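You operate a simulated robot arm through the tools that you are given. There is no shell and no other tool. Be economical: measure what you need, move in short steps, check, and stop when the job is done.

The job below is to be done with a simulated robot arm. You get a single attempt, and the scene is never put back.

TASK
Dry the glass cup with the orange rim on hot air.
Fine: stand it in the dryer, push the grey slider off the air slots, run the fan till the drops are gone, switch off; leave the cup there and the slots open.

Only the result counts: the job must be done as asked and must still hold three seconds after the hand-in. Knocking over, shifting, dropping, spilling or breaking anything else fails it.

THE ROBOT
A 6-joint arm with a two-finger parallel gripper, fixed in place. Base frame: the origin is at the foot of the arm, x ahead of it, y to its left, z up; the work surface is at about z = 0. Units: cm, degrees, N and s.
With the tool pointing down near the work surface it reaches from about 16 to 42 cm from the base axis. Its first joint turns from -66.0 to 66.0 degrees. Payload 1.57 kg.
Tool frame: the origin (TCP) lies between the finger pads and is the grasp point; the fingertips stand 3 cm ahead of it; z points along the fingers, y is the line along which they close. The gripper opens to 8 cm. The fingers are 1.7 cm wide and 1.2 cm thick; the gripper's body (4 by 8.2 cm) begins 8 cm behind the TCP.
Orientation is that of the tool frame in the base frame, as a unit quaternion [x, y, z, w]. With the fingers straight down and closing along the base's y, the tool's x points along the base's -x, its y along +y and its z along -z.

THE INTERFACE
- The arm moves only by the tool arm_command. Its argument "motion" is a list of rows, each an object (a shift or turn left out is 0, a gripper value left out holds the last) with "angular": the turn, a rotation vector about the tool's x, y, z in degrees, a list of three; "xyz": the shift along the tool's x, y, z in cm, a list of three; "gripper": the opening, from 0 (shut) to 1 (fully open). In form: [{"angular": [ax, ay, az], "xyz": [dx, dy, dz], "gripper": gripper}, ...]. A call has 1 to 8 rows; each row shifts and turns the commanded pose from where the row before left it, along the tool's axes as they then stand. Each row takes 0.2 s and may step no farther than 5 cm and 8.6 degrees from the row before; otherwise, or with a gripper value out of range, the whole call is refused. A pose out of reach is approached as far as the arm can. The call stops where the force on the tool passes 40 N (or 10 N more than at its start, if that is more) or the arm is blocked; 0.2 s more then pass. The fingers move at their own pace (about 15.3 cm/s each) and stop on an object; they squeeze with about 33 N. The grip force told is the motor's: it shows also when the fingers shut on nothing. Time passes only in rows, and 0.2 s behind the last, so rows that do not move let the fingers close. The reply holds the time, the measured pose of the TCP, the force on the tool along the base axes, the opening and the grip force, in the units named above and with some noise, with the torque about the TCP (base axes, N m) and any sound that the robot's microphone picked up.
- Cameras (640 x 400 px; columns grow to the right, rows downward): "scene" is fixed at [5.39, -32.62, 44.74]; the picture's right is [0.80, -0.60, 0.00], its down [-0.30, -0.41, -0.86] and it looks along [0.51, 0.69, -0.51] (base axes); focal length 242 px, centre (320, 200). "wrist" rides on the gripper at [7.2, -0.7, -12.2] in the tool frame; the picture's right is [0.09, 1.00, 0.00], its down [-0.84, 0.08, -0.54] and it looks along [-0.54, 0.05, 0.84] (tool axes); focal length 238 px, centre (320, 200). There is no depth. A picture from a camera that has moved, and an enlarged one, comes with that camera's place and axes in the base frame and with its lens. The place of the scene camera against the robot may be out by one fixed shift of up to 2.5 cm in any direction.
- snapshot(camera): a new picture of that camera. It takes no simulated time.
- inspect(camera, box): a new picture of the part [left, top, right, bottom] of that camera's present view, enlarged. It takes no simulated time.
- finish_job(): hands the job in; it is judged then, once.

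Work in short steps. Places have to be worked out from the pictures, the camera data and where the tool is seen: move nearer, look again, correct. Check each grasp and each placing, and mend what went wrong. You have 120 turns and 68 pictures in all, those below and enlarged ones among them. Open the gripper and draw the arm clear of the work before you hand the job in, unless the task says otherwise; then end with one line.

The tools are called after "Call:" by a JSON object that holds its "fn" and its "kwargs". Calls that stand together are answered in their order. arm_command: Moves the arm, as the interface text tells. Its arguments: {"type":"object","properties":{"motion":{"type":"array"}},"required":["motion"]} The other tools are called the same way: snapshot (camera) takes a picture; inspect (camera, box) takes an enlarged picture of a part of a camera's view; finish_job () hands the job in.

At the start:

```text
time: 0.0
position: [22.17, -6.26, 29.34]
tool_rot: [0.0, 1.0, 0.0, 0.001]
force: [-0.4, 0.0, 0.3]
wrist_torque: [-0.02, -0.03, -0.06]
grip_width: 8.0
grip_force: 0.0
```

scene: 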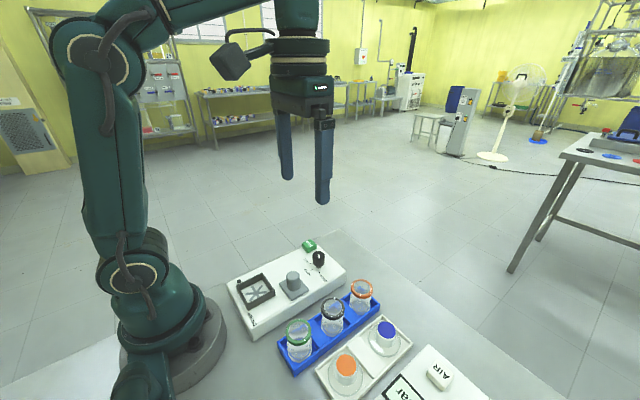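
wrist: 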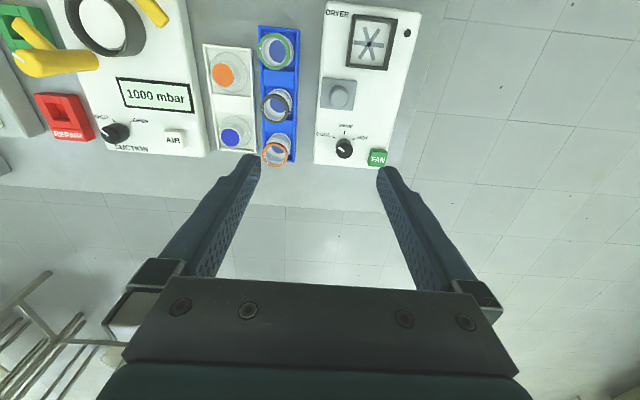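

I start with enlarged views of the dryer and the cups, from both cameras.

Call:
{"fn": "inspect", "kwargs": {"camera": "wrist", "box": [190, 0, 430, 180]}}

Call:
{"fn": "inspect", "kwargs": {"camera": "scene", "box": [220, 230, 460, 400]}}

```text
2.22 times, centred on (310, 90) of wrist
camera zoom: at [14.74, -6.95, 41.68], right [-0.09, 1.0, 0.0], down [0.84, 0.08, 0.54], along [0.54, 0.05, -0.84], focal length 530 px, centre (342, 444)
```

zoom: 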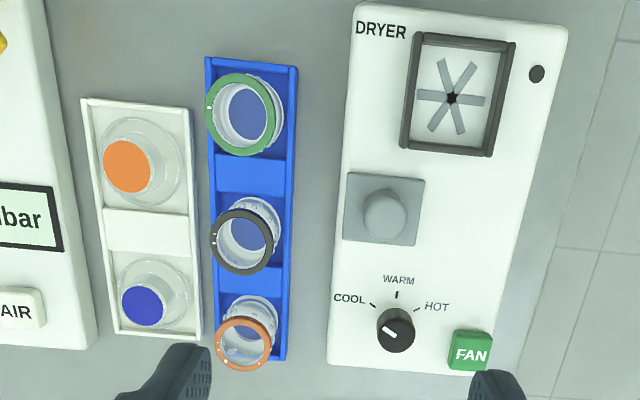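

```text
2.35 times, centred on (340, 315) of scene
camera zoom: at [5.39, -32.62, 44.74], right [0.8, -0.6, 0.0], down [-0.3, -0.41, -0.86], along [0.51, 0.69, -0.51], focal length 570 px, centre (273, -71)
```

zoom: 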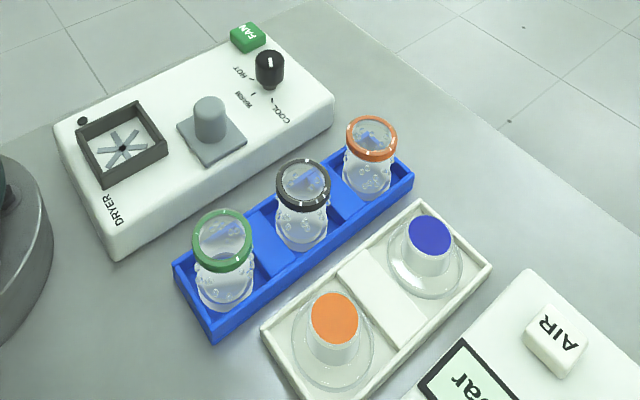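

Next I zoom in on the slider and star to see how the shutter works.

Call:
{"fn": "inspect", "kwargs": {"camera": "wrist", "box": [310, 0, 420, 70]}}

Call:
{"fn": "inspect", "kwargs": {"camera": "wrist", "box": [300, 70, 410, 170]}}

Call:
{"fn": "inspect", "kwargs": {"camera": "scene", "box": [235, 235, 355, 315]}}

```text
5.71 times, centred on (365, 35) of wrist
camera zoom: at [14.74, -6.95, 41.68], right [-0.09, 1.0, 0.0], down [0.84, 0.08, 0.54], along [0.54, 0.05, -0.84], focal length 1362 px, centre (63, 1143)
```

zoom: 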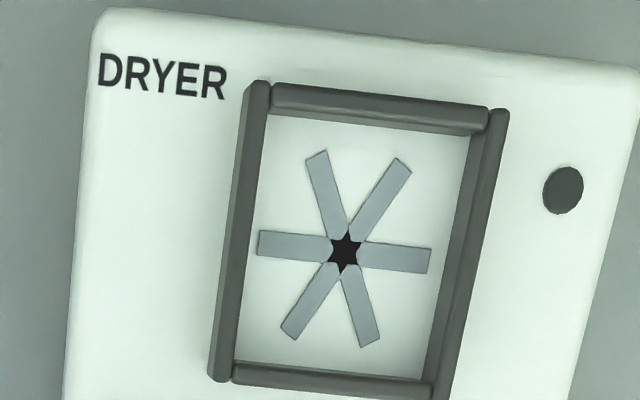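

```text
4.00 times, centred on (355, 120) of wrist
camera zoom: at [14.74, -6.95, 41.68], right [-0.09, 1.0, 0.0], down [0.84, 0.08, 0.54], along [0.54, 0.05, -0.84], focal length 953 px, centre (180, 520)
```

zoom: 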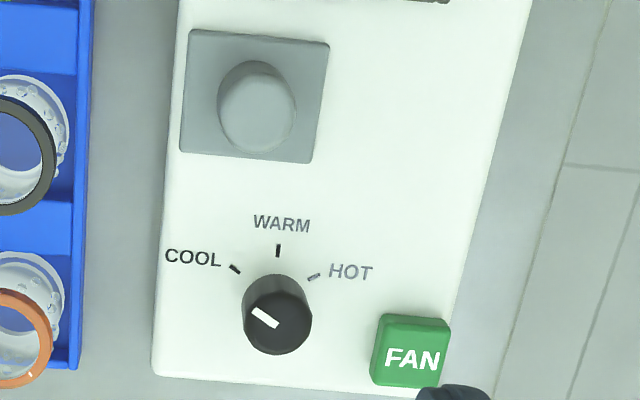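

```text
5.00 times, centred on (295, 275) of scene
camera zoom: at [5.39, -32.62, 44.74], right [0.8, -0.6, 0.0], down [-0.3, -0.41, -0.86], along [0.51, 0.69, -0.51], focal length 1212 px, centre (445, -175)
```

zoom: 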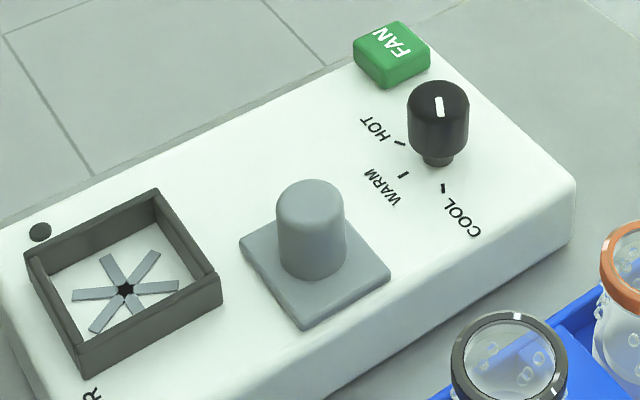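

The dryer box is aligned with the base axes: x about 10–32, y about -6.5 to 5.7, top near z 3. The slider plate sits on its -y side, so it probably travels towards +y. I lower the tool to about z 15 over the slider with the gripper half open and look again.

Call:
{"fn": "arm_command", "kwargs": {"motion": [{"xyz": [0.6, 0.9, 4.5], "gripper": 0.6}, {"xyz": [0.6, 0.9, 4.5]}, {"xyz": [0.5, 0.8, 4.5]}, {}]}}

Call:
{"fn": "snapshot", "kwargs": {"camera": "wrist"}}

Call:
{"fn": "snapshot", "kwargs": {"camera": "scene"}}

```text
time: 1.0
position: [19.99, -3.85, 15.77]
tool_rot: [0.0, 1.0, 0.0, 0.001]
force: [-1.0, 0.7, -0.3]
wrist_torque: [0.02, 0.02, 0.01]
grip_width: 4.81
grip_force: 0.1
```

```text
60 pictures are left
camera wrist: at [12.72, -4.42, 28.04], right [-0.09, 1.0, 0.0], down [0.84, 0.08, 0.54], along [0.54, 0.05, -0.84], focal length 238 px, centre (320, 200)
```

wrist: 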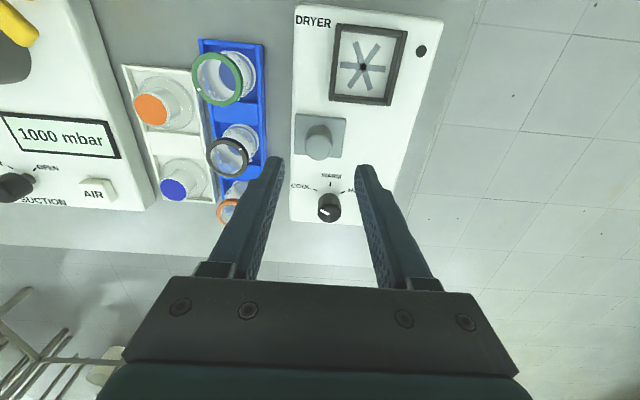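

```text
59 pictures are left
```

scene: 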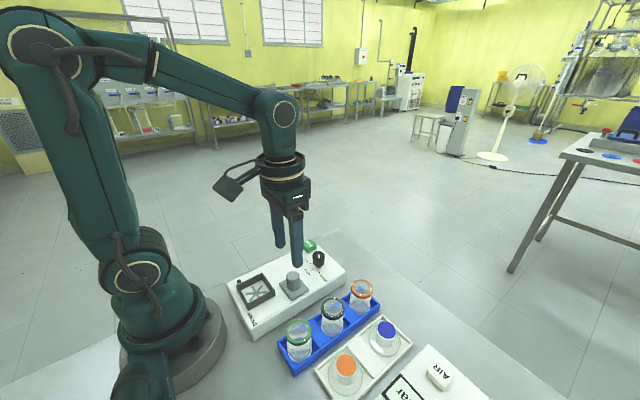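

Combining both views, the knob is near (20.2, -3.8) with its top at z about 6.5–7.5, and the box top is about 3.5. I descend so the fingers straddle the knob, with the tips at about z 5.

Call:
{"fn": "arm_command", "kwargs": {"motion": [{"xyz": [-0.2, 0, 3]}, {"xyz": [0, 0, 2.5]}, {"xyz": [0, 0, 2.2]}, {}]}}

Call:
{"fn": "snapshot", "kwargs": {"camera": "wrist"}}

Call:
{"fn": "inspect", "kwargs": {"camera": "scene", "box": [235, 215, 375, 315]}}

```text
time: 2.0
position: [20.15, -4.05, 8.29]
tool_rot: [0.0, 1.0, 0.0, -0.001]
force: [0.3, 0.4, 0.6]
wrist_torque: [-0.01, -0.06, -0.02]
grip_width: 4.82
grip_force: 0.1
```

```text
58 pictures are left
camera wrist: at [12.97, -4.6, 20.49], right [-0.09, 1.0, 0.0], down [0.84, 0.08, 0.54], along [0.54, 0.05, -0.84], focal length 238 px, centre (320, 200)
```

wrist: 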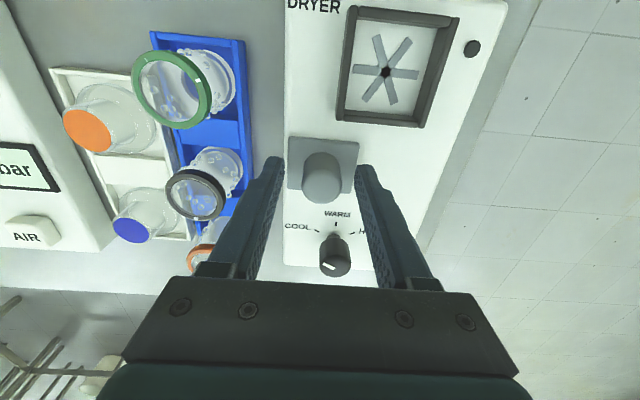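

```text
4.00 times, centred on (305, 265) of scene
camera zoom: at [5.39, -32.62, 44.74], right [0.8, -0.6, 0.0], down [-0.3, -0.41, -0.86], along [0.51, 0.69, -0.51], focal length 969 px, centre (380, -60)
```

zoom: 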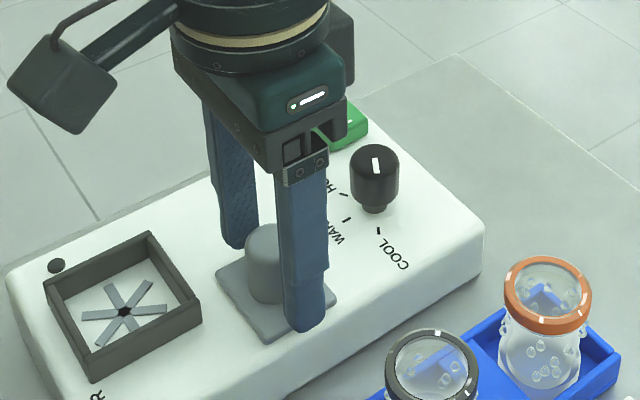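

The fingers straddle the knob. I go slightly lower and push towards +y in small steps.

Call:
{"fn": "arm_command", "kwargs": {"motion": [{"xyz": [0, 0, 0.6]}, {"xyz": [0, 0.7, 0]}, {"xyz": [0, 0.7, 0]}, {"xyz": [0, 0.7, 0]}, {"xyz": [0, 0.7, 0]}]}}

Call:
{"fn": "snapshot", "kwargs": {"camera": "wrist"}}

```text
time: 2.6
position: [20.31, -3.22, 7.79]
tool_rot: [0.0, 1.0, 0.001, -0.001]
force: [-1.2, 0.1, 8.1]
wrist_torque: [0.06, 0.06, -0.01]
grip_width: 4.79
grip_force: 0.0
stopped in row 3: the force on the tool passed its limit at 45 N (the readings are from after the stop); the commanded pose is now the measured one
```

```text
56 pictures are left
camera wrist: at [13.05, -3.85, 19.96], right [-0.09, 1.0, 0.0], down [0.84, 0.08, 0.54], along [0.54, 0.05, -0.84], focal length 238 px, centre (320, 200)
```

wrist: 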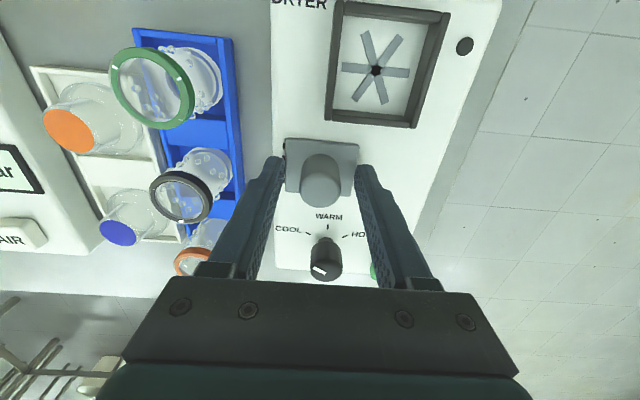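

The tips rest on the plate at z about 4.8 (8 N upward), and the slider moved slightly. I lift 0.6 cm and keep pushing.

Call:
{"fn": "arm_command", "kwargs": {"motion": [{"xyz": [0, 0, -0.6]}, {"xyz": [0, 0.5, 0]}, {"xyz": [0, 0.5, 0]}, {"xyz": [0, 0.5, 0]}, {"xyz": [0, 0.5, 0]}, {"xyz": [0, 0.5, 0]}]}}

Call:
{"fn": "snapshot", "kwargs": {"camera": "wrist"}}

```text
time: 4.0
position: [20.42, -0.66, 8.29]
tool_rot: [0.0, 1.0, 0.0, 0.0]
force: [-0.6, -0.3, 0.6]
wrist_torque: [-0.01, 0.0, -0.01]
grip_width: 4.81
grip_force: 0.5
```

```text
55 pictures are left
camera wrist: at [13.07, -1.31, 20.56], right [-0.09, 1.0, 0.0], down [0.84, 0.08, 0.54], along [0.54, 0.05, -0.84], focal length 238 px, centre (320, 200)
```

wrist: 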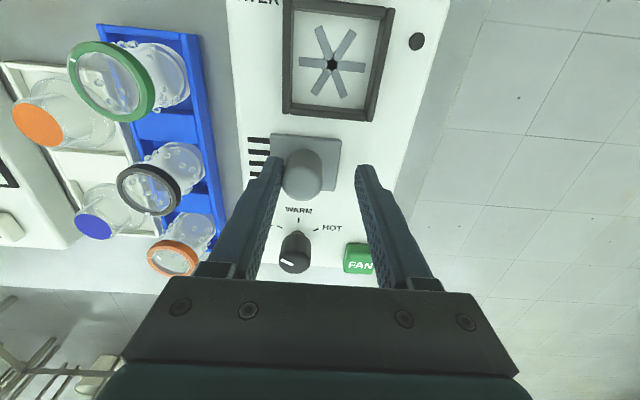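

The slider is moving and black slots are appearing behind it. I keep pushing until its end stop.

Call:
{"fn": "arm_command", "kwargs": {"motion": [{"xyz": [0, 0.5, 0]}, {"xyz": [0, 0.5, 0]}, {"xyz": [0, 0.5, 0]}, {"xyz": [0, 0.5, 0]}, {"xyz": [0, 0.5, 0]}, {"xyz": [0, 0.5, 0]}]}}

Call:
{"fn": "snapshot", "kwargs": {"camera": "wrist"}}

```text
time: 5.5
position: [20.28, 2.41, 8.45]
tool_rot: [0.001, 1.0, -0.001, -0.001]
force: [-0.4, 0.1, 0.3]
wrist_torque: [-0.01, 0.01, 0.01]
grip_width: 4.81
grip_force: 0.1
```

```text
54 pictures are left
camera wrist: at [13.07, 1.74, 20.6], right [-0.09, 1.0, 0.0], down [0.84, 0.08, 0.54], along [0.54, 0.05, -0.84], focal length 238 px, centre (320, 200)
```

wrist: 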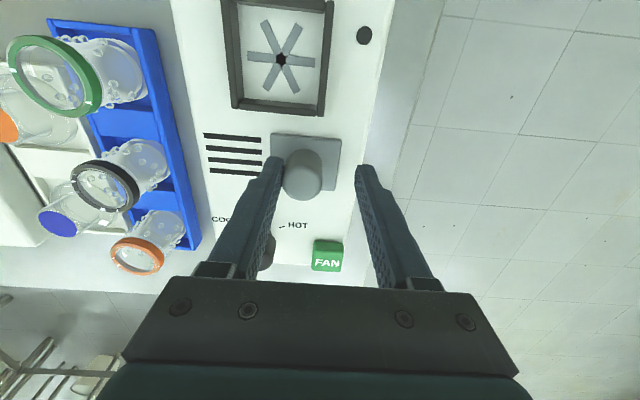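

Four slots are nearly uncovered. I push a bit further to the stop.

Call:
{"fn": "arm_command", "kwargs": {"motion": [{"xyz": [0, 0.4, 0]}, {"xyz": [0, 0.4, 0]}, {"xyz": [0, 0.4, 0]}]}}

Call:
{"fn": "snapshot", "kwargs": {"camera": "wrist"}}

```text
time: 6.2
position: [20.31, 3.42, 8.3]
tool_rot: [0.001, 1.0, 0.0, 0.0]
force: [2.0, -8.5, 3.6]
wrist_torque: [-0.39, -0.08, 0.04]
grip_width: 5.64
grip_force: 4.3
```

```text
53 pictures are left
camera wrist: at [13.06, 2.78, 20.52], right [-0.09, 1.0, 0.0], down [0.84, 0.08, 0.54], along [0.54, 0.05, -0.84], focal length 238 px, centre (320, 200)
```

wrist: 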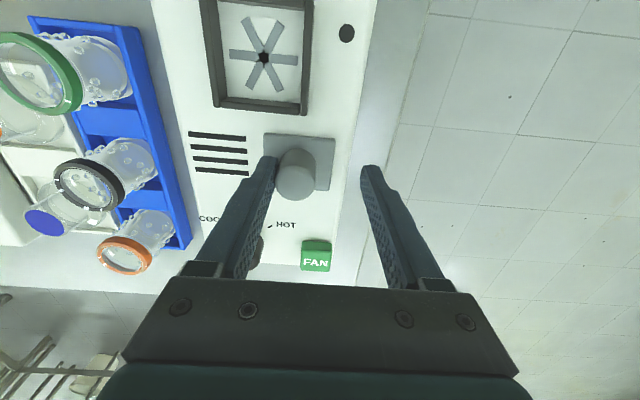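

The end stop is reached and the slots are fully open. I back off, rise, and go over the dial, which I place at about (27.6, -2.05) with its top near z 7.

Call:
{"fn": "arm_command", "kwargs": {"motion": [{"xyz": [0, -1.0, 0], "gripper": 0.65}, {"xyz": [0, 0, -3.5]}, {"xyz": [0, 0, -3]}, {"xyz": [-3.7, -2.3, 0]}, {"xyz": [-3.6, -2.2, 0]}, {}]}}

Call:
{"fn": "snapshot", "kwargs": {"camera": "wrist"}}

Call:
{"fn": "inspect", "kwargs": {"camera": "scene", "box": [235, 215, 375, 315]}}

```text
time: 7.7
position: [28.03, -2.19, 14.7]
tool_rot: [-0.001, 1.0, 0.0, -0.001]
force: [-0.6, 0.2, 0.5]
wrist_torque: [0.01, 0.0, 0.06]
grip_width: 5.18
grip_force: 0.1
```

```text
52 pictures are left
camera wrist: at [20.66, -2.85, 27.03], right [-0.09, 1.0, 0.0], down [0.84, 0.08, 0.54], along [0.54, 0.05, -0.84], focal length 238 px, centre (320, 200)
```

wrist: 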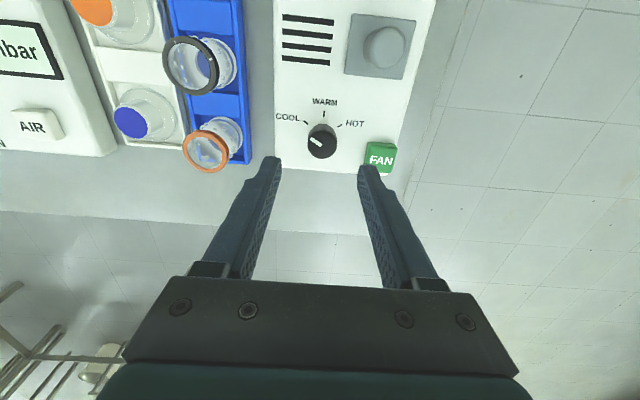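

```text
4.00 times, centred on (305, 265) of scene
camera zoom: at [5.39, -32.62, 44.74], right [0.8, -0.6, 0.0], down [-0.3, -0.41, -0.86], along [0.51, 0.69, -0.51], focal length 969 px, centre (380, -60)
```

zoom: 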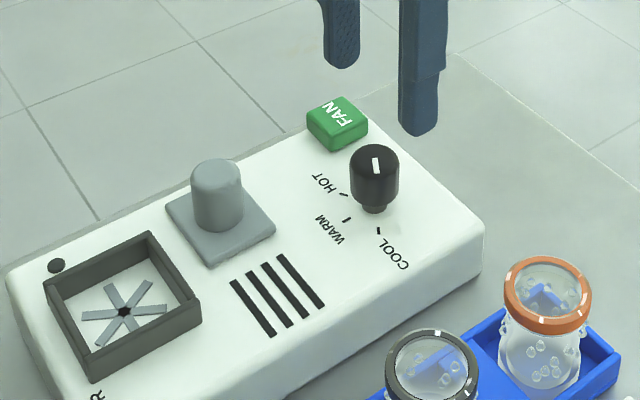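

The dial recomputes to (27.64, -2.13), in agreement. I centre over it and pre-rotate the tool -60° so the following turn has room.

Call:
{"fn": "arm_command", "kwargs": {"motion": [{"xyz": [0.4, 0.05, 0], "angular": [0, 0, -7.5]}, {"angular": [0, 0, -7.5]}, {"angular": [0, 0, -7.5]}, {"angular": [0, 0, -7.5]}, {"angular": [0, 0, -7.5]}, {"angular": [0, 0, -7.5]}, {"angular": [0, 0, -7.5]}, {"angular": [0, 0, -7.5]}]}}

Call:
{"fn": "snapshot", "kwargs": {"camera": "wrist"}}

```text
time: 9.4
position: [27.26, -1.95, 14.86]
tool_rot: [-0.5, 0.866, -0.001, -0.001]
force: [0.1, 0.1, 0.3]
wrist_torque: [-0.02, 0.03, 0.0]
grip_width: 5.19
grip_force: 0.1
```

```text
50 pictures are left
camera wrist: at [24.09, -8.57, 27.1], right [-0.91, 0.42, 0.0], down [0.35, 0.76, 0.54], along [0.22, 0.49, -0.84], focal length 238 px, centre (320, 200)
```

wrist: 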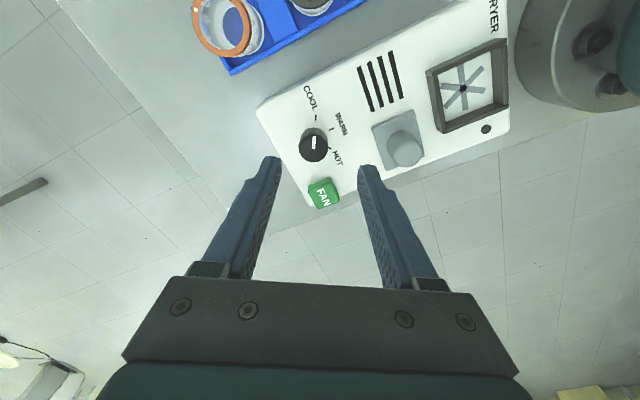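

I correct the centring by about 0.4 cm in base x and descend over the dial.

Call:
{"fn": "arm_command", "kwargs": {"motion": [{"xyz": [-0.1, -0.41, 1.5]}, {"xyz": [0, 0, 1.7]}, {"xyz": [0, 0, 1.7]}, {"xyz": [0, 0, 1.5]}, {}]}}

Call:
{"fn": "snapshot", "kwargs": {"camera": "wrist"}}

Call:
{"fn": "inspect", "kwargs": {"camera": "scene", "box": [265, 215, 375, 295]}}

```text
time: 10.7
position: [27.55, -2.07, 8.24]
tool_rot: [-0.5, 0.866, 0.001, -0.001]
force: [0.1, 0.6, 0.0]
wrist_torque: [0.01, 0.02, -0.01]
grip_width: 5.2
grip_force: 0.0
```

```text
49 pictures are left
camera wrist: at [24.35, -8.68, 20.6], right [-0.91, 0.42, 0.0], down [0.35, 0.76, 0.54], along [0.23, 0.49, -0.84], focal length 238 px, centre (320, 200)
```

wrist: 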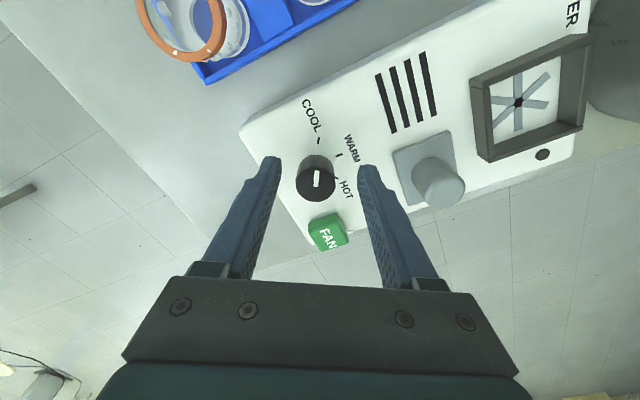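

```text
5.00 times, centred on (320, 255) of scene
camera zoom: at [5.39, -32.62, 44.74], right [0.8, -0.6, 0.0], down [-0.3, -0.41, -0.86], along [0.51, 0.69, -0.51], focal length 1212 px, centre (320, -75)
```

zoom: 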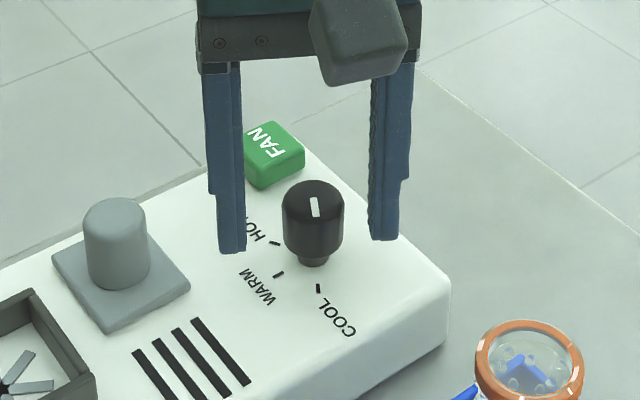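

The fingers straddle the dial and the pointer is aligned with COOL, 60° off WARM. I close the gripper on it.

Call:
{"fn": "arm_command", "kwargs": {"motion": [{"gripper": 0.2}, {"gripper": 0.2}, {"gripper": 0.2}]}}

```text
time: 11.4
position: [27.45, -2.19, 8.39]
tool_rot: [-0.5, 0.866, -0.002, 0.001]
force: [12.0, -8.9, 1.0]
wrist_torque: [-0.19, -0.41, -0.02]
grip_width: 2.88
grip_force: 7.5
```

There is a sideways reaction of about 15 N, so the grip is off-centre along the closing line. I shift 0.2 cm towards tool -y while holding.

Call:
{"fn": "arm_command", "kwargs": {"motion": [{"xyz": [0, -0.2, 0]}, {}]}}

```text
time: 12.1
position: [27.66, -2.22, 8.44]
tool_rot: [-0.5, 0.866, 0.0, -0.001]
force: [4.1, -5.6, 6.6]
wrist_torque: [-0.17, -0.13, 0.0]
grip_width: 2.53
grip_force: 36.8
```

Now it grips firmly (width 2.53), with only a small residual. I shift a touch more and start turning by +z.

Call:
{"fn": "arm_command", "kwargs": {"motion": [{"xyz": [0, -0.08, 0], "gripper": 0.2}, {"angular": [0, 0, 6]}, {"angular": [0, 0, 6]}, {"angular": [0, 0, 6]}, {"angular": [0, 0, 6]}, {"angular": [0, 0, 6]}]}}

Call:
{"fn": "snapshot", "kwargs": {"camera": "wrist"}}

```text
time: 13.4
position: [27.65, -2.13, 8.31]
tool_rot: [-0.257, 0.967, 0.003, -0.004]
force: [-20.2, 12.2, 32.4]
wrist_torque: [0.47, 0.85, 0.03]
grip_width: 2.52
grip_force: 36.7
```

```text
47 pictures are left
camera wrist: at [21.78, -6.27, 20.6], right [-0.58, 0.82, 0.01], down [0.69, 0.48, 0.54], along [0.44, 0.31, -0.84], focal length 238 px, centre (320, 200)
```

wrist: 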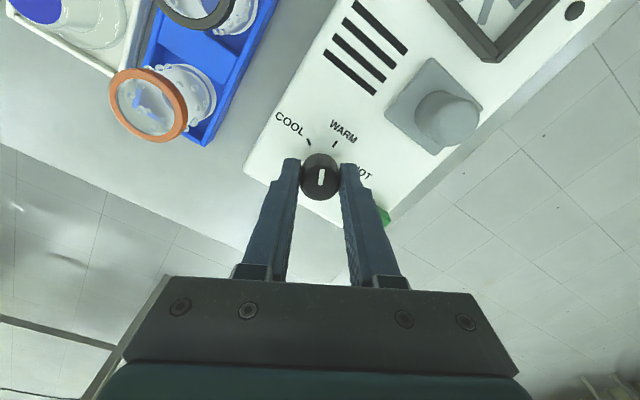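

The dial turns with the tool, but strain is building (32 N vertical, 23 N lateral). I ease it before continuing.

Call:
{"fn": "arm_command", "kwargs": {"motion": [{"xyz": [0.1, 0.19, -0.25]}, {}]}}

```text
time: 14.1
position: [27.61, -1.95, 8.58]
tool_rot: [-0.258, 0.966, 0.0, -0.001]
force: [2.0, 5.1, -28.0]
wrist_torque: [0.08, 0.01, 0.01]
grip_width: 2.52
grip_force: 36.4
```

Call:
{"fn": "arm_command", "kwargs": {"motion": [{"xyz": [0, 0, 0.12]}, {"angular": [0, 0, 6]}, {"angular": [0, 0, 6]}, {"angular": [0, 0, 6]}, {}]}}

```text
time: 15.2
position: [27.56, -2.12, 8.52]
tool_rot: [-0.104, 0.995, 0.0, -0.003]
force: [-19.7, 6.9, 26.6]
wrist_torque: [0.35, 0.16, 0.02]
grip_width: 2.5
grip_force: 36.6
```

Strain is building again as the arm drifts while turning. I ease it by 0.1 cm up and 0.15 cm towards -x, then continue turning.

Call:
{"fn": "arm_command", "kwargs": {"motion": [{"xyz": [0.15, 0.05, -0.12]}, {"angular": [0, 0, 6]}, {"angular": [0, 0, 6]}, {}]}}

```text
time: 16.2
position: [27.6, -2.06, 8.67]
tool_rot: [0.001, 1.0, 0.001, 0.002]
force: [15.1, -4.4, -25.2]
wrist_torque: [-0.1, -0.45, 0.0]
grip_width: 2.51
grip_force: 36.9
```

Now at WARM (60° turned), with the reaction reversed. I nudge down slightly and continue towards HOT.

Call:
{"fn": "arm_command", "kwargs": {"motion": [{"xyz": [-0.08, 0, 0.08]}, {"angular": [0, 0, 6]}, {"angular": [0, 0, 6]}, {"angular": [0, 0, 6]}, {"angular": [0, 0, 6]}, {}]}}

```text
time: 17.8
position: [27.66, -1.95, 8.6]
tool_rot: [0.209, 0.978, 0.001, 0.0]
force: [-2.1, 0.6, 0.9]
wrist_torque: [0.03, -0.08, 0.02]
grip_width: 2.51
grip_force: 36.8
stopped in row 6: the force on the tool passed its limit at 40 N (the readings are from after the stop); the commanded pose is now the measured one
```

The force limit stopped that call, and forces are zeroed now at 24° past WARM. I continue in smaller batches.

Call:
{"fn": "arm_command", "kwargs": {"motion": [{"angular": [0, 0, 6]}, {"angular": [0, 0, 6]}, {"angular": [0, 0, 6]}]}}

Call:
{"fn": "snapshot", "kwargs": {"camera": "wrist"}}

```text
time: 18.6
position: [27.73, -1.98, 8.58]
tool_rot: [0.36, 0.933, 0.001, 0.001]
force: [-1.5, -4.6, 8.8]
wrist_torque: [-0.88, -0.67, -0.01]
grip_width: 2.53
grip_force: 36.7
```

```text
46 pictures are left
camera wrist: at [21.76, 2.45, 20.83], right [0.6, 0.8, 0.0], down [0.67, -0.51, 0.54], along [0.44, -0.32, -0.84], focal length 238 px, centre (320, 200)
```

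wrist: 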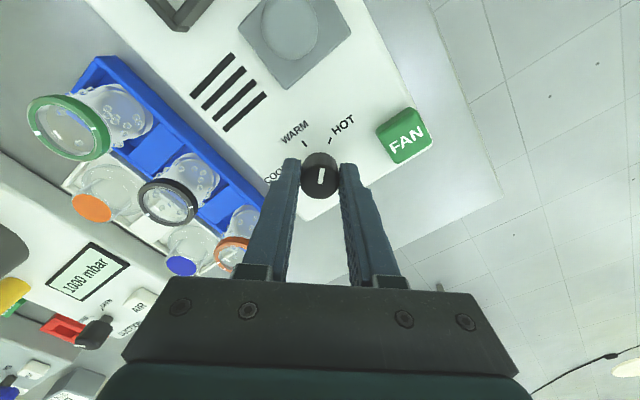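

The yaw is 42°, and the HOT tick is still slightly to the right. I turn 18° more.

Call:
{"fn": "arm_command", "kwargs": {"motion": [{"angular": [0, 0, 6]}, {"angular": [0, 0, 6]}, {"angular": [0, 0, 6]}]}}

Call:
{"fn": "snapshot", "kwargs": {"camera": "wrist"}}

```text
time: 19.4
position: [27.72, -1.81, 8.69]
tool_rot: [0.501, 0.865, 0.004, 0.001]
force: [8.3, 12.4, 14.0]
wrist_torque: [0.24, -0.33, 0.53]
grip_width: 2.5
grip_force: 36.8
```

```text
45 pictures are left
camera wrist: at [23.37, 4.01, 20.81], right [0.82, 0.57, 0.01], down [0.48, -0.69, 0.54], along [0.32, -0.44, -0.84], focal length 238 px, centre (320, 200)
```

wrist: 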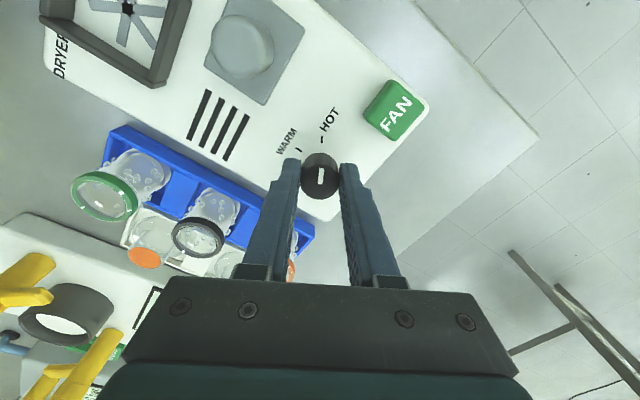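

The pointer is on HOT and the torque shows the end stop. I release and rise.

Call:
{"fn": "arm_command", "kwargs": {"motion": [{"gripper": 0.5}, {}, {"xyz": [0, 0, -3]}, {"xyz": [0, 0, -4]}, {"angular": [0, 0, -8]}, {"angular": [0, 0, -8]}, {"angular": [0, 0, -8]}, {"angular": [0, 0, -8]}]}}

Call:
{"fn": "arm_command", "kwargs": {"motion": [{"angular": [0, 0, -8]}, {"angular": [0, 0, -8]}, {"angular": [0, 0, -8]}, {"angular": [0, 0, -4]}, {}]}}

Call:
{"fn": "snapshot", "kwargs": {"camera": "wrist"}}

Call:
{"fn": "inspect", "kwargs": {"camera": "scene", "box": [250, 225, 410, 335]}}

```text
time: 21.2
position: [27.6, -1.83, 15.53]
tool_rot: [0.241, 0.97, 0.002, 0.0]
force: [0.0, 0.0, 0.0]
wrist_torque: [0.04, 0.01, 0.0]
grip_width: 4.03
grip_force: 0.0
```

```text
time: 22.4
position: [27.68, -1.99, 15.56]
tool_rot: [0.001, 1.0, 0.0, 0.001]
force: [1.2, 0.3, -0.6]
wrist_torque: [0.01, -0.01, -0.01]
grip_width: 3.97
grip_force: 0.0
```

```text
44 pictures are left
camera wrist: at [20.36, -2.65, 27.79], right [-0.09, 1.0, 0.0], down [0.84, 0.07, 0.54], along [0.54, 0.05, -0.84], focal length 238 px, centre (320, 200)
```

wrist: 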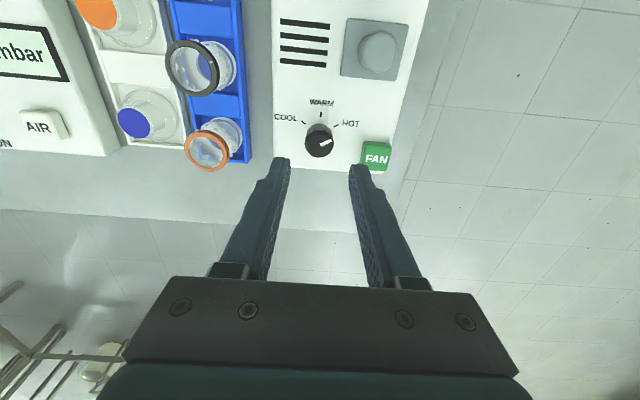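

```text
3.64 times, centred on (330, 280) of scene
camera zoom: at [5.39, -32.62, 44.74], right [0.8, -0.6, 0.0], down [-0.3, -0.41, -0.86], along [0.51, 0.69, -0.51], focal length 881 px, centre (284, -91)
```

zoom: 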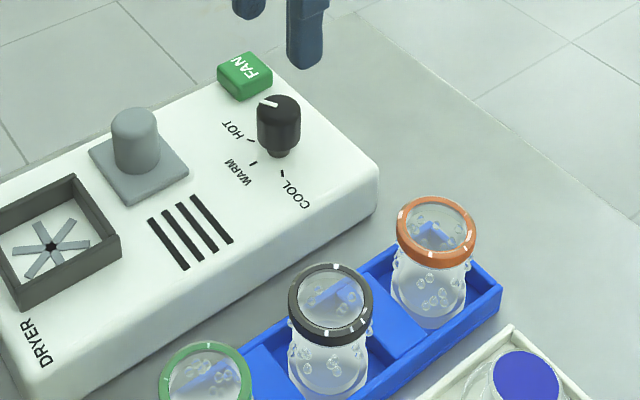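

The dial is at HOT, the slots are open and the cup rim is at about (29.7, -12.7), top z ≈ 6. Before grasping, I check with the empty gripper whether the nest at (13.9, -0.4) is reachable with the tool vertical.

Call:
{"fn": "arm_command", "kwargs": {"motion": [{"xyz": [4.6, 0.5, 0]}, {"xyz": [4.6, 0.5, 0]}, {"xyz": [4.6, 0.6, 0]}, {"xyz": [0, 0, 2]}, {"xyz": [0, 0, 2]}, {}]}}

Call:
{"fn": "inspect", "kwargs": {"camera": "scene", "box": [210, 185, 370, 305]}}

Call:
{"fn": "snapshot", "kwargs": {"camera": "wrist"}}

```text
time: 23.8
position: [13.93, -0.47, 11.69]
tool_rot: [0.001, 1.0, 0.002, 0.001]
force: [0.0, -0.3, -1.0]
wrist_torque: [0.01, 0.01, -0.01]
grip_width: 3.98
grip_force: 0.0
```

```text
3.33 times, centred on (290, 245) of scene
camera zoom: at [5.39, -32.62, 44.74], right [0.8, -0.6, 0.0], down [-0.3, -0.41, -0.86], along [0.51, 0.69, -0.51], focal length 808 px, centre (420, 50)
```

zoom: 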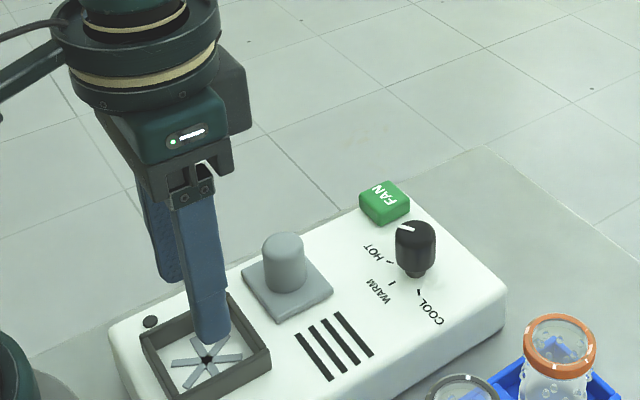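

```text
41 pictures are left
camera wrist: at [6.67, -1.12, 23.87], right [-0.09, 1.0, 0.0], down [0.84, 0.07, 0.54], along [0.54, 0.05, -0.84], focal length 238 px, centre (320, 200)
```

wrist: 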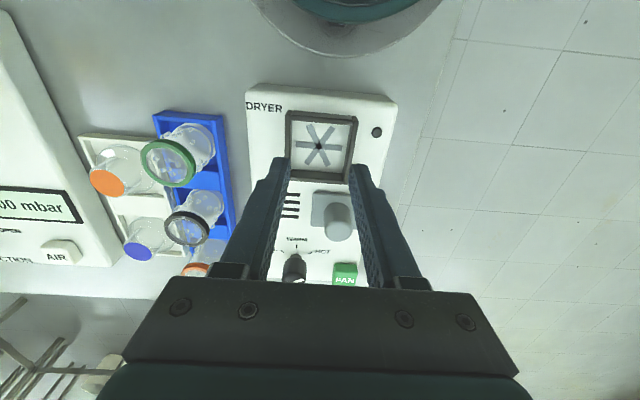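

Reachable at z 11.7. The star recomputes to (13.8, -0.43). I test a bit lower, to about 10.

Call:
{"fn": "arm_command", "kwargs": {"motion": [{"xyz": [0, 0, 0.9]}, {"xyz": [0, 0, 0.7]}, {}]}}

Call:
{"fn": "snapshot", "kwargs": {"camera": "wrist"}}

Call:
{"fn": "inspect", "kwargs": {"camera": "scene", "box": [220, 245, 320, 325]}}

```text
time: 24.6
position: [13.89, -0.36, 9.97]
tool_rot: [0.002, 1.0, 0.0, 0.002]
force: [0.2, 0.4, 0.5]
wrist_torque: [-0.01, 0.04, 0.01]
grip_width: 4.0
grip_force: 0.0
```

```text
40 pictures are left
camera wrist: at [6.61, -1.04, 22.18], right [-0.09, 1.0, 0.0], down [0.84, 0.07, 0.54], along [0.54, 0.05, -0.84], focal length 238 px, centre (320, 200)
```

wrist: 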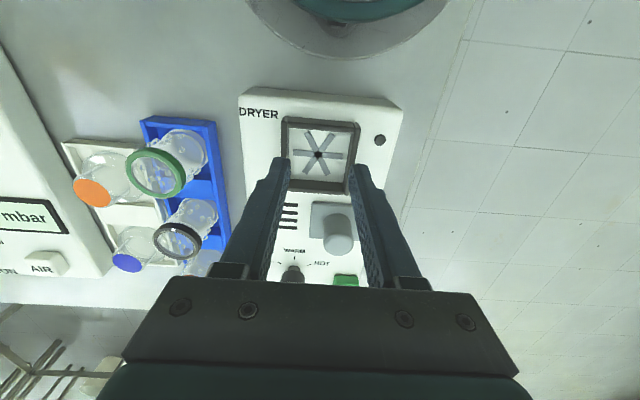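

```text
5.00 times, centred on (270, 285) of scene
camera zoom: at [5.39, -32.62, 44.74], right [0.8, -0.6, 0.0], down [-0.3, -0.41, -0.86], along [0.51, 0.69, -0.51], focal length 1212 px, centre (570, -225)
```

zoom: 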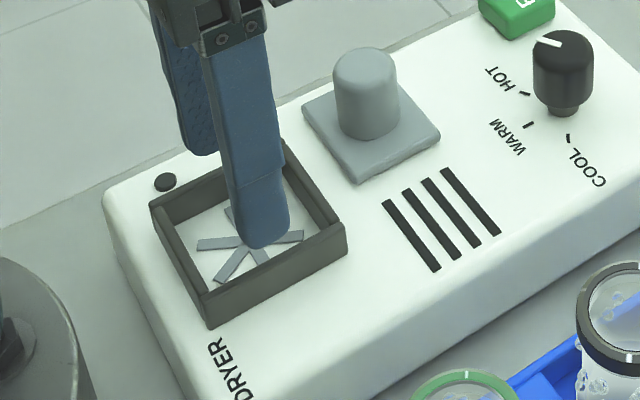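

The nest is reachable at placing height. I rise and move above the orange-rim cup with the gripper opened to 6 cm.

Call:
{"fn": "arm_command", "kwargs": {"motion": [{"xyz": [0, 0, -4], "gripper": 0.75}, {"xyz": [-4, -2.2, -2]}, {"xyz": [-4, -3.4, 0]}, {"xyz": [-4, -3.4, 0]}, {"xyz": [-3.7, -3.3, 0]}, {}]}}

Call:
{"fn": "snapshot", "kwargs": {"camera": "wrist"}}

```text
refused: row 3 steps farther than a row can; nothing moved
```

```text
38 pictures are left
camera wrist: at [6.61, -1.04, 22.18], right [-0.09, 1.0, 0.0], down [0.84, 0.07, 0.54], along [0.54, 0.05, -0.84], focal length 238 px, centre (320, 200)
```

wrist: 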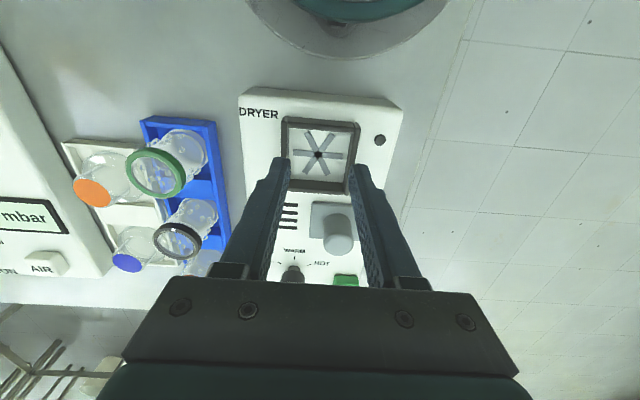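

One row exceeded 5 cm and the call was refused. I repeat it with smaller steps.

Call:
{"fn": "arm_command", "kwargs": {"motion": [{"xyz": [0, 0, -4], "gripper": 0.75}, {"xyz": [-3.2, -2.4, -2]}, {"xyz": [-3.2, -2.5, 0]}, {"xyz": [-3.2, -2.5, 0]}, {"xyz": [-3.2, -2.5, 0]}, {"xyz": [-3.0, -2.4, 0]}, {}]}}

Call:
{"fn": "snapshot", "kwargs": {"camera": "wrist"}}

```text
time: 26.2
position: [29.54, -12.87, 16.0]
tool_rot: [0.002, 1.0, 0.002, 0.0]
force: [0.7, 0.0, -0.2]
wrist_torque: [-0.02, 0.0, 0.01]
grip_width: 5.99
grip_force: 0.1
```

```text
37 pictures are left
camera wrist: at [22.33, -13.46, 28.17], right [-0.09, 1.0, 0.0], down [0.84, 0.07, 0.54], along [0.54, 0.05, -0.84], focal length 238 px, centre (320, 200)
```

wrist: 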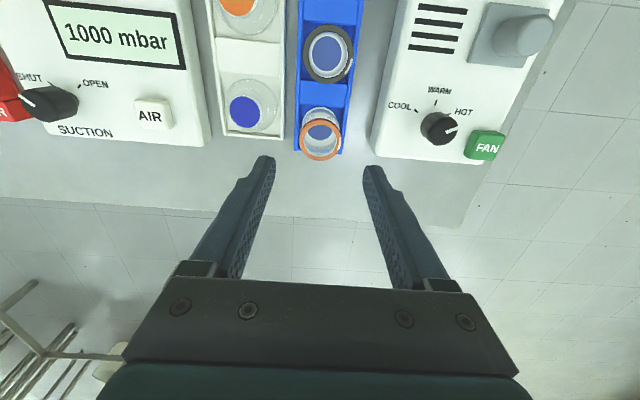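

The rim computes to (29.9, -12.6). I correct and lower to z 10, then check.

Call:
{"fn": "arm_command", "kwargs": {"motion": [{"xyz": [-0.25, 0.22, 2.5]}, {"xyz": [0, 0, 2.5]}, {}]}}

Call:
{"fn": "snapshot", "kwargs": {"camera": "wrist"}}

Call:
{"fn": "inspect", "kwargs": {"camera": "scene", "box": [310, 225, 430, 325]}}

```text
time: 27.0
position: [29.75, -12.44, 10.89]
tool_rot: [0.001, 1.0, 0.002, 0.0]
force: [-0.1, 0.1, 0.2]
wrist_torque: [-0.01, -0.01, 0.0]
grip_width: 6.02
grip_force: 0.1
```

```text
36 pictures are left
camera wrist: at [22.5, -13.13, 23.09], right [-0.09, 1.0, 0.0], down [0.84, 0.07, 0.54], along [0.54, 0.05, -0.84], focal length 238 px, centre (320, 200)
```

wrist: 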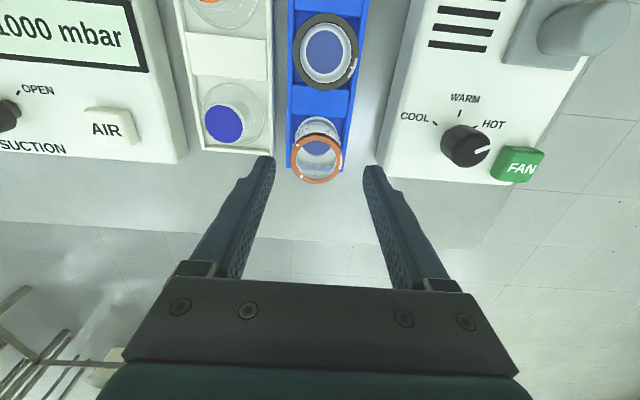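

```text
4.00 times, centred on (370, 275) of scene
camera zoom: at [5.39, -32.62, 44.74], right [0.8, -0.6, 0.0], down [-0.3, -0.41, -0.86], along [0.51, 0.69, -0.51], focal length 969 px, centre (120, -100)
```

zoom: 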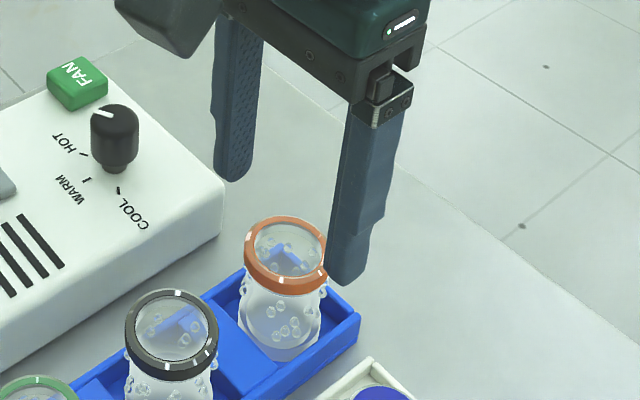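

The rim is at (29.85, -12.65), nearly centred. I shift 0.1 in y and descend to TCP z ≈ 6.1 so the pads take the rim, with the tips at z 3.

Call:
{"fn": "arm_command", "kwargs": {"motion": [{"xyz": [-0.05, -0.12, 1.6]}, {"xyz": [0, 0, 1.6]}, {"xyz": [0, 0, 1.6]}, {}]}}

Call:
{"fn": "snapshot", "kwargs": {"camera": "wrist"}}

Call:
{"fn": "inspect", "kwargs": {"camera": "scene", "box": [310, 225, 430, 325]}}

```text
time: 28.0
position: [29.95, -12.37, 6.17]
tool_rot: [0.001, 1.0, 0.001, 0.001]
force: [0.7, -0.1, -0.5]
wrist_torque: [0.0, -0.01, -0.03]
grip_width: 5.97
grip_force: 0.1
```

```text
34 pictures are left
camera wrist: at [22.57, -13.12, 18.41], right [-0.09, 1.0, 0.0], down [0.84, 0.07, 0.54], along [0.54, 0.05, -0.84], focal length 238 px, centre (320, 200)
```

wrist: 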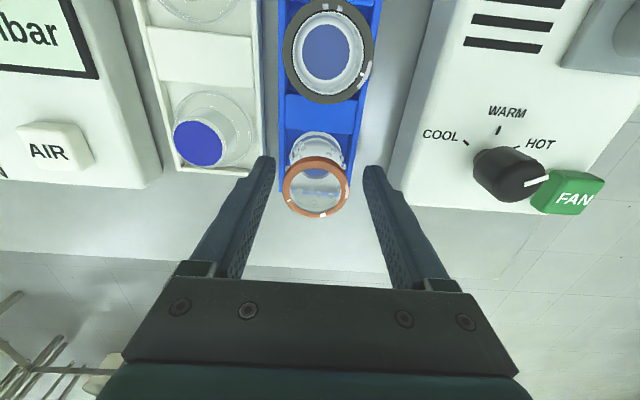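

```text
4.00 times, centred on (370, 275) of scene
camera zoom: at [5.39, -32.62, 44.74], right [0.8, -0.6, 0.0], down [-0.3, -0.41, -0.86], along [0.51, 0.69, -0.51], focal length 969 px, centre (120, -100)
```

zoom: 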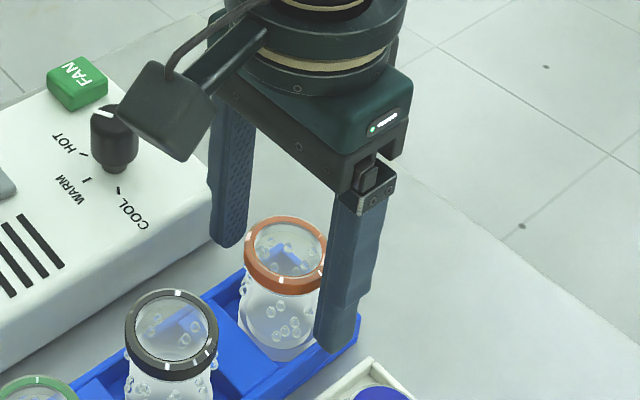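

The cup is 0.2 cm towards -y of the finger midline. I centre on it, then close gently.

Call:
{"fn": "arm_command", "kwargs": {"motion": [{"xyz": [0.1, -0.22, 0]}, {"gripper": 0.6}, {"gripper": 0.54}, {"gripper": 0.5}, {"gripper": 0.47}, {}]}}

Call:
{"fn": "snapshot", "kwargs": {"camera": "wrist"}}

```text
time: 29.4
position: [29.83, -12.71, 6.19]
tool_rot: [0.001, 1.0, 0.002, 0.001]
force: [0.4, 0.3, 0.3]
wrist_torque: [-0.01, 0.01, 0.01]
grip_width: 3.91
grip_force: 16.3
```

```text
32 pictures are left
camera wrist: at [22.49, -13.41, 18.4], right [-0.09, 1.0, 0.0], down [0.84, 0.07, 0.54], along [0.54, 0.05, -0.84], focal length 238 px, centre (320, 200)
```

wrist: 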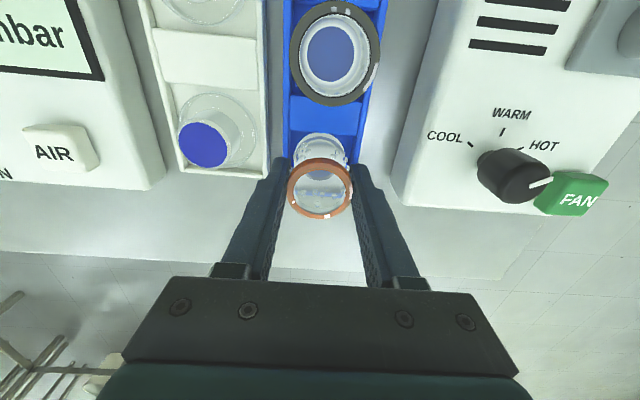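

It holds at 3.91 cm with 16 N. I tighten a little and lift 1.5 cm to test.

Call:
{"fn": "arm_command", "kwargs": {"motion": [{"gripper": 0.44}, {}, {"xyz": [0, 0, -0.5]}, {"xyz": [0, 0, -1]}, {}]}}

Call:
{"fn": "inspect", "kwargs": {"camera": "scene", "box": [310, 225, 430, 325]}}

```text
time: 30.6
position: [29.78, -12.78, 7.62]
tool_rot: [0.002, 1.0, 0.002, 0.001]
force: [-0.2, -0.7, -0.7]
wrist_torque: [0.0, -0.01, 0.05]
grip_width: 3.86
grip_force: 32.9
```

```text
4.00 times, centred on (370, 275) of scene
camera zoom: at [5.39, -32.62, 44.74], right [0.8, -0.6, 0.0], down [-0.3, -0.41, -0.86], along [0.51, 0.69, -0.51], focal length 969 px, centre (120, -100)
```

zoom: 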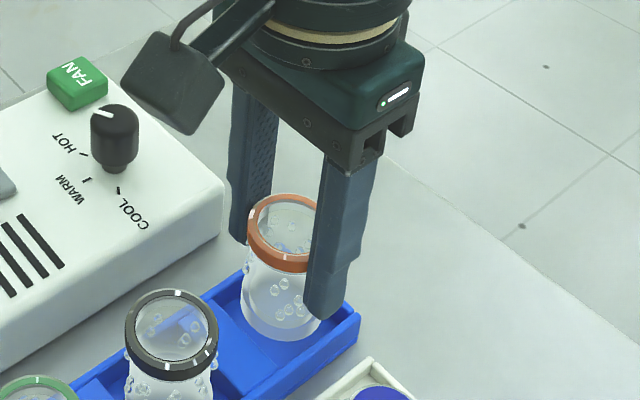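

The cup is held and lifted. I rise to z 16 and carry it over the nest.

Call:
{"fn": "arm_command", "kwargs": {"motion": [{"xyz": [0, 0, -4]}, {"xyz": [0, 0, -4.3]}, {"xyz": [3.2, 2.4, 0]}, {"xyz": [3.2, 2.5, 0]}, {"xyz": [3.2, 2.5, 0]}, {"xyz": [3.2, 2.5, 0]}, {"xyz": [3.1, 2.4, 0]}, {}]}}

Call:
{"fn": "snapshot", "kwargs": {"camera": "wrist"}}

Call:
{"fn": "inspect", "kwargs": {"camera": "scene", "box": [210, 195, 350, 315]}}

```text
time: 32.4
position: [13.98, -0.28, 16.22]
tool_rot: [0.002, 1.0, 0.001, 0.0]
force: [0.5, 0.2, -0.7]
wrist_torque: [-0.01, 0.01, 0.01]
grip_width: 3.86
grip_force: 33.7
```

```text
30 pictures are left
camera wrist: at [6.64, -0.91, 28.51], right [-0.09, 1.0, 0.0], down [0.84, 0.07, 0.54], along [0.54, 0.05, -0.84], focal length 238 px, centre (320, 200)
```

wrist: 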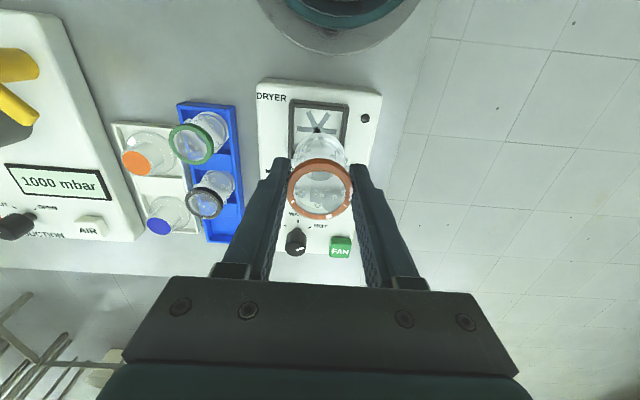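

```text
3.33 times, centred on (280, 255) of scene
camera zoom: at [5.39, -32.62, 44.74], right [0.8, -0.6, 0.0], down [-0.3, -0.41, -0.86], along [0.51, 0.69, -0.51], focal length 808 px, centre (453, 17)
```

zoom: 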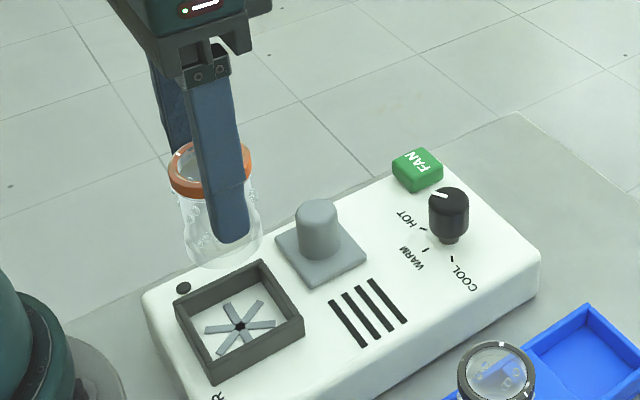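

The cup is about 0.2 cm off the nest centre, so I correct y by -0.2 and x by +0.1 and lower to z 11.5 (cup bottom around frame top).

Call:
{"fn": "arm_command", "kwargs": {"motion": [{"xyz": [-0.1, -0.2, 1.5]}, {"xyz": [0, 0, 1.5]}, {"xyz": [0, 0, 1.2]}, {}]}}

Call:
{"fn": "snapshot", "kwargs": {"camera": "wrist"}}

Call:
{"fn": "inspect", "kwargs": {"camera": "scene", "box": [210, 235, 330, 325]}}

```text
time: 33.4
position: [13.91, -0.62, 11.91]
tool_rot: [0.002, 1.0, 0.001, 0.001]
force: [0.3, 0.2, -1.0]
wrist_torque: [-0.01, 0.02, -0.01]
grip_width: 3.86
grip_force: 32.6
```

```text
28 pictures are left
camera wrist: at [6.63, -1.25, 24.09], right [-0.09, 1.0, 0.0], down [0.84, 0.07, 0.54], along [0.54, 0.05, -0.84], focal length 238 px, centre (320, 200)
```

wrist: 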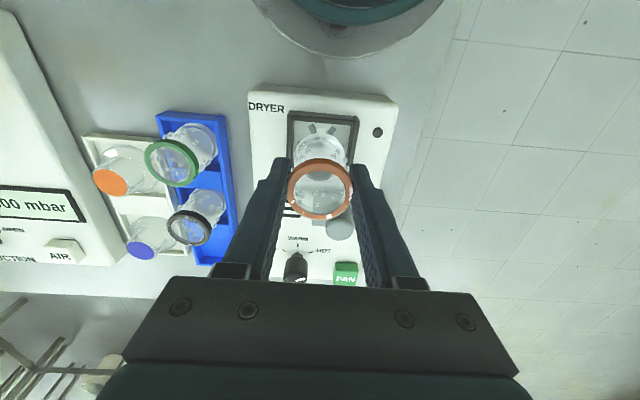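

```text
4.44 times, centred on (270, 280) of scene
camera zoom: at [5.39, -32.62, 44.74], right [0.8, -0.6, 0.0], down [-0.3, -0.41, -0.86], along [0.51, 0.69, -0.51], focal length 1077 px, centre (542, -156)
```

zoom: 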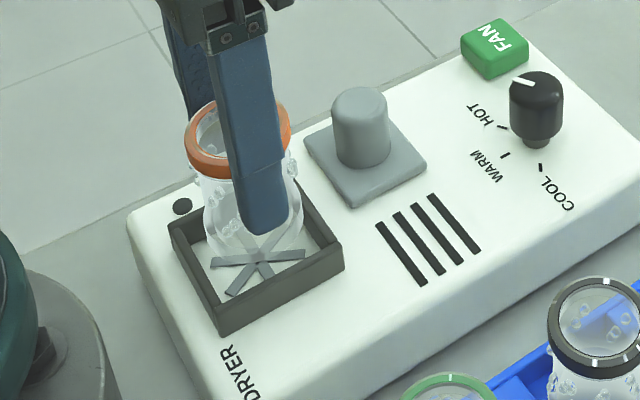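

The cup is aligned within the frame. I lower slowly to the expected contact near z 10.

Call:
{"fn": "arm_command", "kwargs": {"motion": [{"xyz": [0, 0.1, 0.7]}, {"xyz": [0, 0, 0.5]}, {"xyz": [0, 0, 0.3]}, {}]}}

Call:
{"fn": "inspect", "kwargs": {"camera": "scene", "box": [210, 235, 330, 325]}}

```text
time: 34.4
position: [13.95, -0.63, 10.36]
tool_rot: [0.002, 1.0, 0.001, 0.0]
force: [0.1, 0.2, -0.5]
wrist_torque: [0.0, 0.02, -0.01]
grip_width: 3.85
grip_force: 33.6
```

```text
4.44 times, centred on (270, 280) of scene
camera zoom: at [5.39, -32.62, 44.74], right [0.8, -0.6, 0.0], down [-0.3, -0.41, -0.86], along [0.51, 0.69, -0.51], focal length 1077 px, centre (542, -156)
```

zoom: 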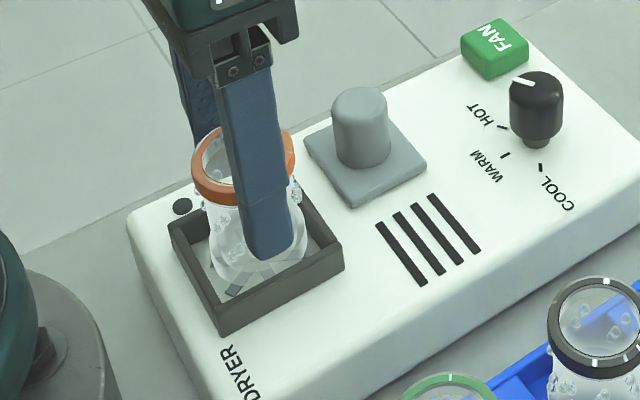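

No contact yet. I continue in 0.2 cm steps.

Call:
{"fn": "arm_command", "kwargs": {"motion": [{"xyz": [0, 0, 0.2]}, {"xyz": [0, 0, 0.2]}, {}]}}

```text
time: 35.2
position: [13.92, -0.55, 9.81]
tool_rot: [0.002, 1.0, 0.0, 0.001]
force: [-0.1, -0.3, -0.2]
wrist_torque: [-0.01, 0.01, 0.02]
grip_width: 3.85
grip_force: 32.6
```

Still free at z 9.8, so I go down another 0.15 + 0.15.

Call:
{"fn": "arm_command", "kwargs": {"motion": [{"xyz": [0, 0, 0.15]}, {"xyz": [0, 0, 0.15]}, {}]}}

Call:
{"fn": "inspect", "kwargs": {"camera": "scene", "box": [220, 245, 320, 325]}}

```text
time: 36.0
position: [14.01, -0.55, 9.51]
tool_rot: [0.001, 1.0, 0.002, 0.0]
force: [-0.5, -3.9, 10.9]
wrist_torque: [-0.34, -0.01, 0.0]
grip_width: 3.85
grip_force: 33.0
```

```text
5.00 times, centred on (270, 285) of scene
camera zoom: at [5.39, -32.62, 44.74], right [0.8, -0.6, 0.0], down [-0.3, -0.41, -0.86], along [0.51, 0.69, -0.51], focal length 1212 px, centre (570, -225)
```

zoom: 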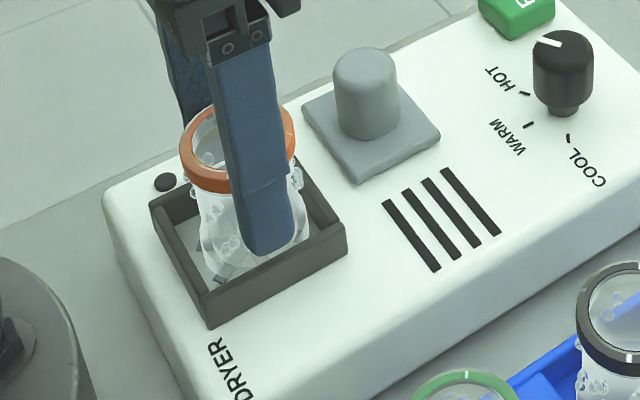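

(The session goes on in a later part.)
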